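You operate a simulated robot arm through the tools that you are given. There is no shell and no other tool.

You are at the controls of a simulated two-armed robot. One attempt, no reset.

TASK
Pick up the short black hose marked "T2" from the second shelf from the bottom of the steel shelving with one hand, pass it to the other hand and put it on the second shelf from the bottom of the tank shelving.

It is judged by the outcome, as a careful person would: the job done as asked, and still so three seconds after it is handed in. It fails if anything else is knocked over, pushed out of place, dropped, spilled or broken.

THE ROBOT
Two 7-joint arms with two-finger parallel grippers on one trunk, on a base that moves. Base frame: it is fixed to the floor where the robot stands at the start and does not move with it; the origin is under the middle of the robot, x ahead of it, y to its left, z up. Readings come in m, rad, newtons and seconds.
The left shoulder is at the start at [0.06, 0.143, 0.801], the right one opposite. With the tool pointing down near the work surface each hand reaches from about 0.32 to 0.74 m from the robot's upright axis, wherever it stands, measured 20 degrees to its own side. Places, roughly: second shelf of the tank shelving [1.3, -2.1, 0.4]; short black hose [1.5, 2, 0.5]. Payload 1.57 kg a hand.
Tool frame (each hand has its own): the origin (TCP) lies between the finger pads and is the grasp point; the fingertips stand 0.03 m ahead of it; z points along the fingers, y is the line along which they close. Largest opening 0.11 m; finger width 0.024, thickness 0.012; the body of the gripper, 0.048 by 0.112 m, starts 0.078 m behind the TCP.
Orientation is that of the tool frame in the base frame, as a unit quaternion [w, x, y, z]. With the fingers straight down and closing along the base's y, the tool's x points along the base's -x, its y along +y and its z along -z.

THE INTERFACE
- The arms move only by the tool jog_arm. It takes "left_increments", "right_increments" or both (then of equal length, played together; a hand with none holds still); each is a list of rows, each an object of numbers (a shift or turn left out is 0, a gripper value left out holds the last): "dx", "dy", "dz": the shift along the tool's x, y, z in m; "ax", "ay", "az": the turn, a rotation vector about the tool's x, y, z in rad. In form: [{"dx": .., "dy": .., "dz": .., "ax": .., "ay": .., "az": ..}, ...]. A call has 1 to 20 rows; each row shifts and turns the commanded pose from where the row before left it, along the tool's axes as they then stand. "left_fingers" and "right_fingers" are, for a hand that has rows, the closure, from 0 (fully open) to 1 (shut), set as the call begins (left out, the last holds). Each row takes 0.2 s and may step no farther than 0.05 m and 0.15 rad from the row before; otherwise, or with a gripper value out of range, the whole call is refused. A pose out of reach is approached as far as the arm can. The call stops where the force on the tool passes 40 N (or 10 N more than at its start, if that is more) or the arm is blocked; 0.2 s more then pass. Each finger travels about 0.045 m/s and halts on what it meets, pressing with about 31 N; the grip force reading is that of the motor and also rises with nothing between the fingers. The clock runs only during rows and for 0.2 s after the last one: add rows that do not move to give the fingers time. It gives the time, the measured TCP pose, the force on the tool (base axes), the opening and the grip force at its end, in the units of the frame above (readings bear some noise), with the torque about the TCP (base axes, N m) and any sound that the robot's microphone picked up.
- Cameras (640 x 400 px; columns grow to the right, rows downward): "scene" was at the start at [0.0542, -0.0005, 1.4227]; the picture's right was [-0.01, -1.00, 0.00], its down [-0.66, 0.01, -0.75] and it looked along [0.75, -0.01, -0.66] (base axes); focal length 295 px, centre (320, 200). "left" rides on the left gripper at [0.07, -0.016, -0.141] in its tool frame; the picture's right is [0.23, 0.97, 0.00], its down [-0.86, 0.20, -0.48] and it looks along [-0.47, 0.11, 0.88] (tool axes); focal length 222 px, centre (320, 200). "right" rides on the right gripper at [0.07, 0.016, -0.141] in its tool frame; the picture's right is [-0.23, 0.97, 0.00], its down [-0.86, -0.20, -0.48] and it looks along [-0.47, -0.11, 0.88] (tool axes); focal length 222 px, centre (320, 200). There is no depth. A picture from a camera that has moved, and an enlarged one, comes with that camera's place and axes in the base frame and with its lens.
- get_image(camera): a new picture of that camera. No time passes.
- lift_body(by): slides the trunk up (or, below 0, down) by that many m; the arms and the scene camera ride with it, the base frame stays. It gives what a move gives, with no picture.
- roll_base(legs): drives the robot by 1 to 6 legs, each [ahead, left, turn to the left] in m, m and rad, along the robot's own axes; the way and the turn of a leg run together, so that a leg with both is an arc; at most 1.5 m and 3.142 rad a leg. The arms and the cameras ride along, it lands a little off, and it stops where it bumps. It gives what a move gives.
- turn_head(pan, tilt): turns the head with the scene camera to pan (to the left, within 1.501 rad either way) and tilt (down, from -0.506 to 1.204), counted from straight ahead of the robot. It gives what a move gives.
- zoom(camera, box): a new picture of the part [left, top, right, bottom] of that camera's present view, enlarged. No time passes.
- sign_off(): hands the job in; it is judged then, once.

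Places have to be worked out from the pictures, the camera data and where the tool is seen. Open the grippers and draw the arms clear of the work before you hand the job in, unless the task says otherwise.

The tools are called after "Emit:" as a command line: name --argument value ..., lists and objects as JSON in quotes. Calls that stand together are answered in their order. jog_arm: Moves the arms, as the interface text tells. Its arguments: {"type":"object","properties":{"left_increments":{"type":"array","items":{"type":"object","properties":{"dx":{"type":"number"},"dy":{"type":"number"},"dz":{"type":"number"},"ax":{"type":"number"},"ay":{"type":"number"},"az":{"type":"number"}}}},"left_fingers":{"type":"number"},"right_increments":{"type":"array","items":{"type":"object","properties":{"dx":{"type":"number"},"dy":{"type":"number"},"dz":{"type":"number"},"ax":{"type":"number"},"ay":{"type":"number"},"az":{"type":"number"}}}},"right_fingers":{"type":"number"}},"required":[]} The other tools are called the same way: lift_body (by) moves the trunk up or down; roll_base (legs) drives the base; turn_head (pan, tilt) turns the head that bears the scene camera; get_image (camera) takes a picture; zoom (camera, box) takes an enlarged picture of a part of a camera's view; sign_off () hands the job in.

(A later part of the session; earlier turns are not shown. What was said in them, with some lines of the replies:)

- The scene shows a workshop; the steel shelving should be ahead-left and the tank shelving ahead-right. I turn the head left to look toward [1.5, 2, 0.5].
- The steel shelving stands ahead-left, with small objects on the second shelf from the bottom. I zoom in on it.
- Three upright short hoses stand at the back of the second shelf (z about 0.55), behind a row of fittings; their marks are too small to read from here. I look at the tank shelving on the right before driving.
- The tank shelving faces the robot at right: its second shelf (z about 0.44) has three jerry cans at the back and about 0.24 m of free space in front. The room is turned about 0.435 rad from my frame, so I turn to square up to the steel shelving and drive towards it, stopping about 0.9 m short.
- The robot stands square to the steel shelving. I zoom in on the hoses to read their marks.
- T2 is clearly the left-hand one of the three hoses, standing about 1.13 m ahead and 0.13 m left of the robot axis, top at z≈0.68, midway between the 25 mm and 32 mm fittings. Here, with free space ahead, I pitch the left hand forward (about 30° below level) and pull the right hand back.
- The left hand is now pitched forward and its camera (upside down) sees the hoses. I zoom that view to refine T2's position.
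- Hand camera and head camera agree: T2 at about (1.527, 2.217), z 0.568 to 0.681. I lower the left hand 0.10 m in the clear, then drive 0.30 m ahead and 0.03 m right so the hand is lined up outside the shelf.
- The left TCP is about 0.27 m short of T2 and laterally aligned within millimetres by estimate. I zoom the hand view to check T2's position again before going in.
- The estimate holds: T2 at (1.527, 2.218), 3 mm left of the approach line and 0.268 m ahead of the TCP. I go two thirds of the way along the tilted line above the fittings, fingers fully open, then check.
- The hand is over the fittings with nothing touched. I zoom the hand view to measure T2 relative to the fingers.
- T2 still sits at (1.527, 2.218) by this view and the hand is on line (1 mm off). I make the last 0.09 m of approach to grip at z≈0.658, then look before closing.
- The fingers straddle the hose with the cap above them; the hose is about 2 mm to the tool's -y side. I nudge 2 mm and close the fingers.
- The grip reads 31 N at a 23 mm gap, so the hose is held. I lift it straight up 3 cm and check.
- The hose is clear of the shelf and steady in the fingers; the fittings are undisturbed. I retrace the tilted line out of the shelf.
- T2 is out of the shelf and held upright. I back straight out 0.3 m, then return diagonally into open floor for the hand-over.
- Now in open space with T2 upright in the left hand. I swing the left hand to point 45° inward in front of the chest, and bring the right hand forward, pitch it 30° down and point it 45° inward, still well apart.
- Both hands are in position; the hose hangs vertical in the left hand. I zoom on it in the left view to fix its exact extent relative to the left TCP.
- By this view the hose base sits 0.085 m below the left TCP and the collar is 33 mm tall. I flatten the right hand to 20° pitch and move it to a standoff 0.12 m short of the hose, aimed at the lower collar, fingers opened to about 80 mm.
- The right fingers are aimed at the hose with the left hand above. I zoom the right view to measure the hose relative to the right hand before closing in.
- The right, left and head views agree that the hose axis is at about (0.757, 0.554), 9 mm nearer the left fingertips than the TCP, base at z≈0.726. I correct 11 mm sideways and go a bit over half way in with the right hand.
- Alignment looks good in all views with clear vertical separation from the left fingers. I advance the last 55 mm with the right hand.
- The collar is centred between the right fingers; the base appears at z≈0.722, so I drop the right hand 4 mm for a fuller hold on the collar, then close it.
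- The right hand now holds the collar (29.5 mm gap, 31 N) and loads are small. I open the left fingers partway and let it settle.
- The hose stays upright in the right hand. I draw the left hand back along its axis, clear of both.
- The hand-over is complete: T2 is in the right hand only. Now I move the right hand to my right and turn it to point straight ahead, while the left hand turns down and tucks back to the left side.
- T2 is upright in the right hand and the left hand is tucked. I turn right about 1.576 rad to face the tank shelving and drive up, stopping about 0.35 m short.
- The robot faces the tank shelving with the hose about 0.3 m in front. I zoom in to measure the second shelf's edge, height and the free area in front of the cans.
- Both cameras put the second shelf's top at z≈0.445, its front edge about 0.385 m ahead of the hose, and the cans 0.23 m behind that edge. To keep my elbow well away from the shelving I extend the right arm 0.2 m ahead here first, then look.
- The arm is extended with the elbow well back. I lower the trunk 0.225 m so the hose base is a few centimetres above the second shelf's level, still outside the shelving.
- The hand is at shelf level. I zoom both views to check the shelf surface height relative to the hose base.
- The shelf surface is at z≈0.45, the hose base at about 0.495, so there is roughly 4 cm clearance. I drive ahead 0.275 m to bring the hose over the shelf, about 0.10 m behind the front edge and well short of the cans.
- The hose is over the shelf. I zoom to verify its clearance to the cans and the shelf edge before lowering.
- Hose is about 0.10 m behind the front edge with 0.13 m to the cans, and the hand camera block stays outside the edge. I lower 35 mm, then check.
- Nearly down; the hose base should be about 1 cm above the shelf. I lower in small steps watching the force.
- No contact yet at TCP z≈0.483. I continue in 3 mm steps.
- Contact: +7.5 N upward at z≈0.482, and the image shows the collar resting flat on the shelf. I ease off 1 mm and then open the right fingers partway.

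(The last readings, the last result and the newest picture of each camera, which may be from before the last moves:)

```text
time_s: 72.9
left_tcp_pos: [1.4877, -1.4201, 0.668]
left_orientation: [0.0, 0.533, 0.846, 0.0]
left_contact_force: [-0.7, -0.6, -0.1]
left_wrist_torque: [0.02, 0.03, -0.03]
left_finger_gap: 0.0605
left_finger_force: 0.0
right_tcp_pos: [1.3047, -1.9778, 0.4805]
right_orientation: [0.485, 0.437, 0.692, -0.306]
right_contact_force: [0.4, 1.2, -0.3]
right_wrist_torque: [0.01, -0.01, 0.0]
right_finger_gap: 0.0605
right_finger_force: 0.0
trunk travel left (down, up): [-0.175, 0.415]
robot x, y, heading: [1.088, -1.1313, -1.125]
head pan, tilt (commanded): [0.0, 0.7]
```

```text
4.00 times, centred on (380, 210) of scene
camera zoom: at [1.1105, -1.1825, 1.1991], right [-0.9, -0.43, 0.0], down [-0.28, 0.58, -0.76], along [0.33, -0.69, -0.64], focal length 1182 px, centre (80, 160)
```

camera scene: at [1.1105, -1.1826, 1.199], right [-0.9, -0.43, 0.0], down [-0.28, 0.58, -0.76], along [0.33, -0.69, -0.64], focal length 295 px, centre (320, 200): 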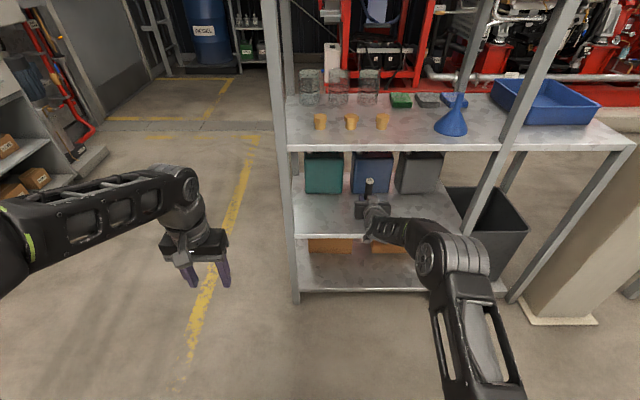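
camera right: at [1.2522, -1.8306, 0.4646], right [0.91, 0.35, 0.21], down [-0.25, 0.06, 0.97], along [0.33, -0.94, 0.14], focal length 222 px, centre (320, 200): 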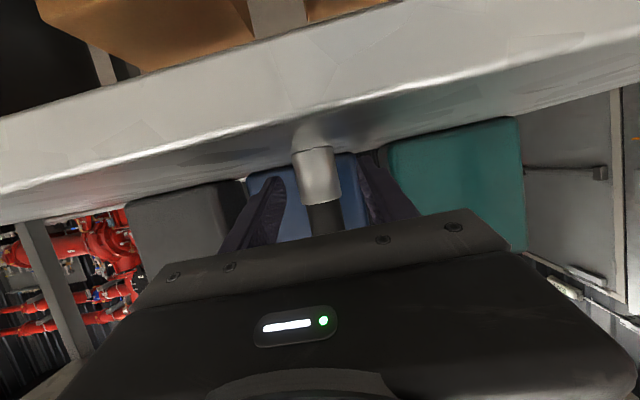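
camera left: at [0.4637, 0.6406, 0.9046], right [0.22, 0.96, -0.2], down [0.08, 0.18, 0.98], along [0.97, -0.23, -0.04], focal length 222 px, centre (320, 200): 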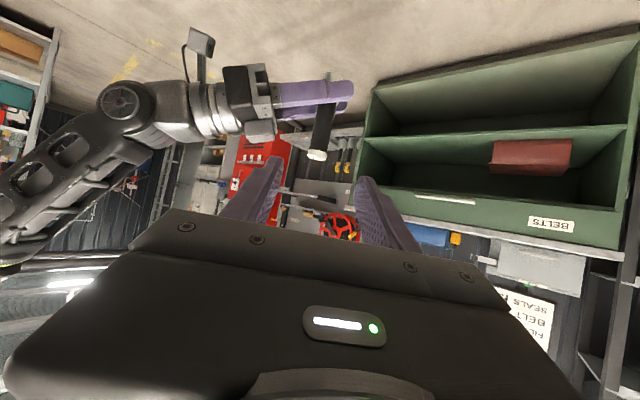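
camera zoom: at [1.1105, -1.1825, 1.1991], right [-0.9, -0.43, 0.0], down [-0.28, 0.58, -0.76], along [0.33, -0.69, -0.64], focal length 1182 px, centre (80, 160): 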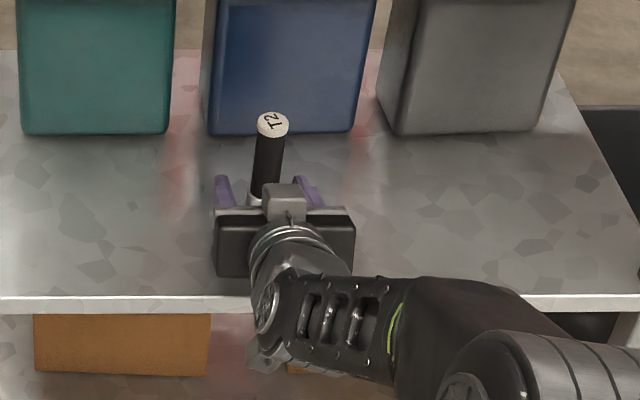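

T2 stands upright on its own on the shelf with the fingers clear on both sides. I withdraw the right hand back along its axis.

Emit:
jog_arm --right_increments '[{"dz": -0.02}, {"dz": -0.03}, {"dz": -0.04}, {"dz": -0.04}, {"dz": -0.04}, {}]'

Emit:
get_image --camera "scene"

Emit:
get_image --camera "right"

```text
time_s: 74.3
left_tcp_pos: [1.485, -1.4195, 0.6684]
left_orientation: [0.0, 0.533, 0.846, 0.001]
left_contact_force: [-1.1, 0.4, -0.3]
left_wrist_torque: [0.01, -0.01, 0.0]
left_finger_gap: 0.0604
left_finger_force: 0.1
right_tcp_pos: [1.2362, -1.8344, 0.539]
right_orientation: [0.485, 0.437, 0.693, -0.306]
right_contact_force: [0.6, -0.9, -0.2]
right_wrist_torque: [0.05, -0.02, -0.03]
right_finger_gap: 0.0605
right_finger_force: 0.1
trunk travel left (down, up): [-0.175, 0.415]
robot x, y, heading: [1.0863, -1.131, -1.129]
head pan, tilt (commanded): [0.0, 0.7]
```

```text
taken
camera scene: at [1.1104, -1.1824, 1.1991], right [-0.9, -0.43, 0.0], down [-0.28, 0.58, -0.76], along [0.33, -0.69, -0.64], focal length 295 px, centre (320, 200)
```

scene: 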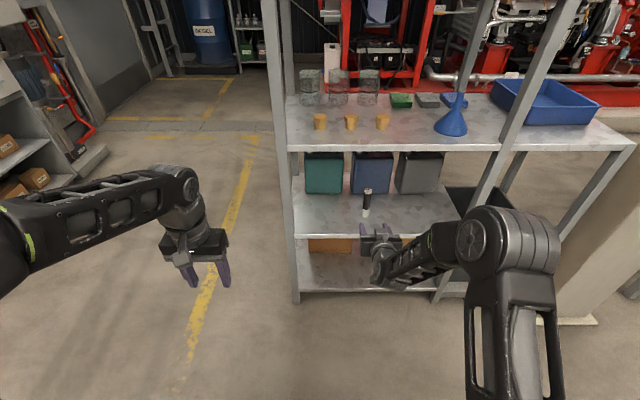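

```text
taken
camera right: at [1.1833, -1.6862, 0.523], right [0.91, 0.35, 0.21], down [-0.25, 0.06, 0.97], along [0.33, -0.94, 0.14], focal length 222 px, centre (320, 200)
```

right: 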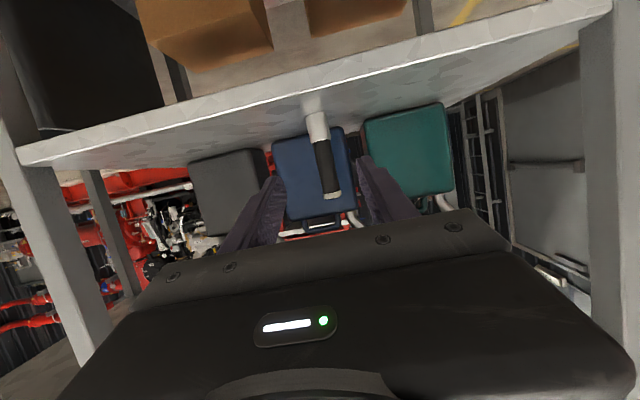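

T2 stands upright on the second shelf of the tank shelving and the hand is clear of it. I back the robot straight off, then open both grippers and inspect.

Emit:
roll_base --legs '[[-0.45, 0, 0]]'

Emit:
jog_arm --left_fingers 0.0 --right_fingers 0.0 --left_increments '[{}, {}, {}, {}, {}]' --right_increments '[{}, {}, {}, {}, {}]'

Emit:
zoom --camera "scene" --box '[260, 40, 480, 240]'

Emit:
get_image --camera "scene"

```text
time_s: 77.0
left_tcp_pos: [1.2917, -1.0113, 0.6683]
left_orientation: [-0.001, 0.533, 0.846, 0.0]
left_contact_force: [-0.3, 0.2, -0.6]
left_wrist_torque: [0.0, -0.02, -0.01]
left_finger_gap: 0.0609
left_finger_force: 0.0
right_tcp_pos: [1.0419, -1.4261, 0.5385]
right_orientation: [0.485, 0.437, 0.693, -0.306]
right_contact_force: [-0.3, 0.9, -0.7]
right_wrist_torque: [0.01, -0.02, 0.01]
right_finger_gap: 0.0605
right_finger_force: 0.0
trunk travel left (down, up): [-0.175, 0.415]
robot x, y, heading: [0.8921, -0.7264, -1.122]
head pan, tilt (commanded): [0.0, 0.7]
```

```text
time_s: 78.2
left_tcp_pos: [1.2921, -1.0121, 0.6689]
left_orientation: [0.0, 0.533, 0.846, 0.0]
left_contact_force: [0.1, 0.2, 0.6]
left_wrist_torque: [0.0, 0.03, 0.0]
left_finger_gap: 0.1101
left_finger_force: 0.1
right_tcp_pos: [1.0418, -1.4266, 0.5386]
right_orientation: [0.486, 0.437, 0.693, -0.306]
right_contact_force: [0.3, -0.1, -0.2]
right_wrist_torque: [0.0, -0.01, 0.01]
right_finger_gap: 0.1099
right_finger_force: 0.0
trunk travel left (down, up): [-0.175, 0.415]
robot x, y, heading: [0.8953, -0.7253, -1.122]
head pan, tilt (commanded): [0.0, 0.7]
```

```text
2.00 times, centred on (370, 140) of scene
camera zoom: at [0.916, -0.7754, 1.1991], right [-0.9, -0.43, 0.0], down [-0.28, 0.58, -0.76], along [0.33, -0.69, -0.64], focal length 591 px, centre (220, 320)
```

zoom: 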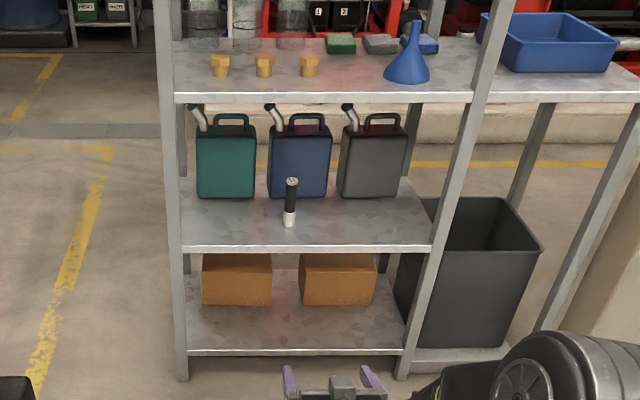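

```text
taken
camera scene: at [0.916, -0.7754, 1.1991], right [-0.9, -0.43, 0.0], down [-0.28, 0.58, -0.76], along [0.33, -0.69, -0.64], focal length 295 px, centre (320, 200)
```

scene: 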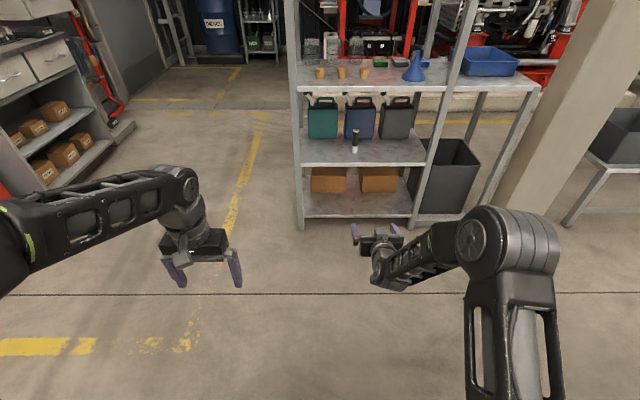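

T2 stands upright on the tank shelving's second shelf. The cans and everything else there are undisturbed, both grippers are open, and the arms are clear. The steel shelving was intact when I left it, so I hand the job in.

Emit:
sign_off

```text
The job is handed in.
```

The hose marked "T2" is now standing upright on the second shelf from the bottom of the tank shelving, about 10 cm behind the front edge and clear of the three cans.

I picked it up with the left hand from the second shelf of the steel shelving. In open floor space I passed it to the right hand, which set it down. I saw nothing else moved or knocked over at either shelving; the last close look at the steel shelving was just after lifting the hose out.

Before handing in, I backed the robot away, opened both grippers and checked that the hose was still standing.
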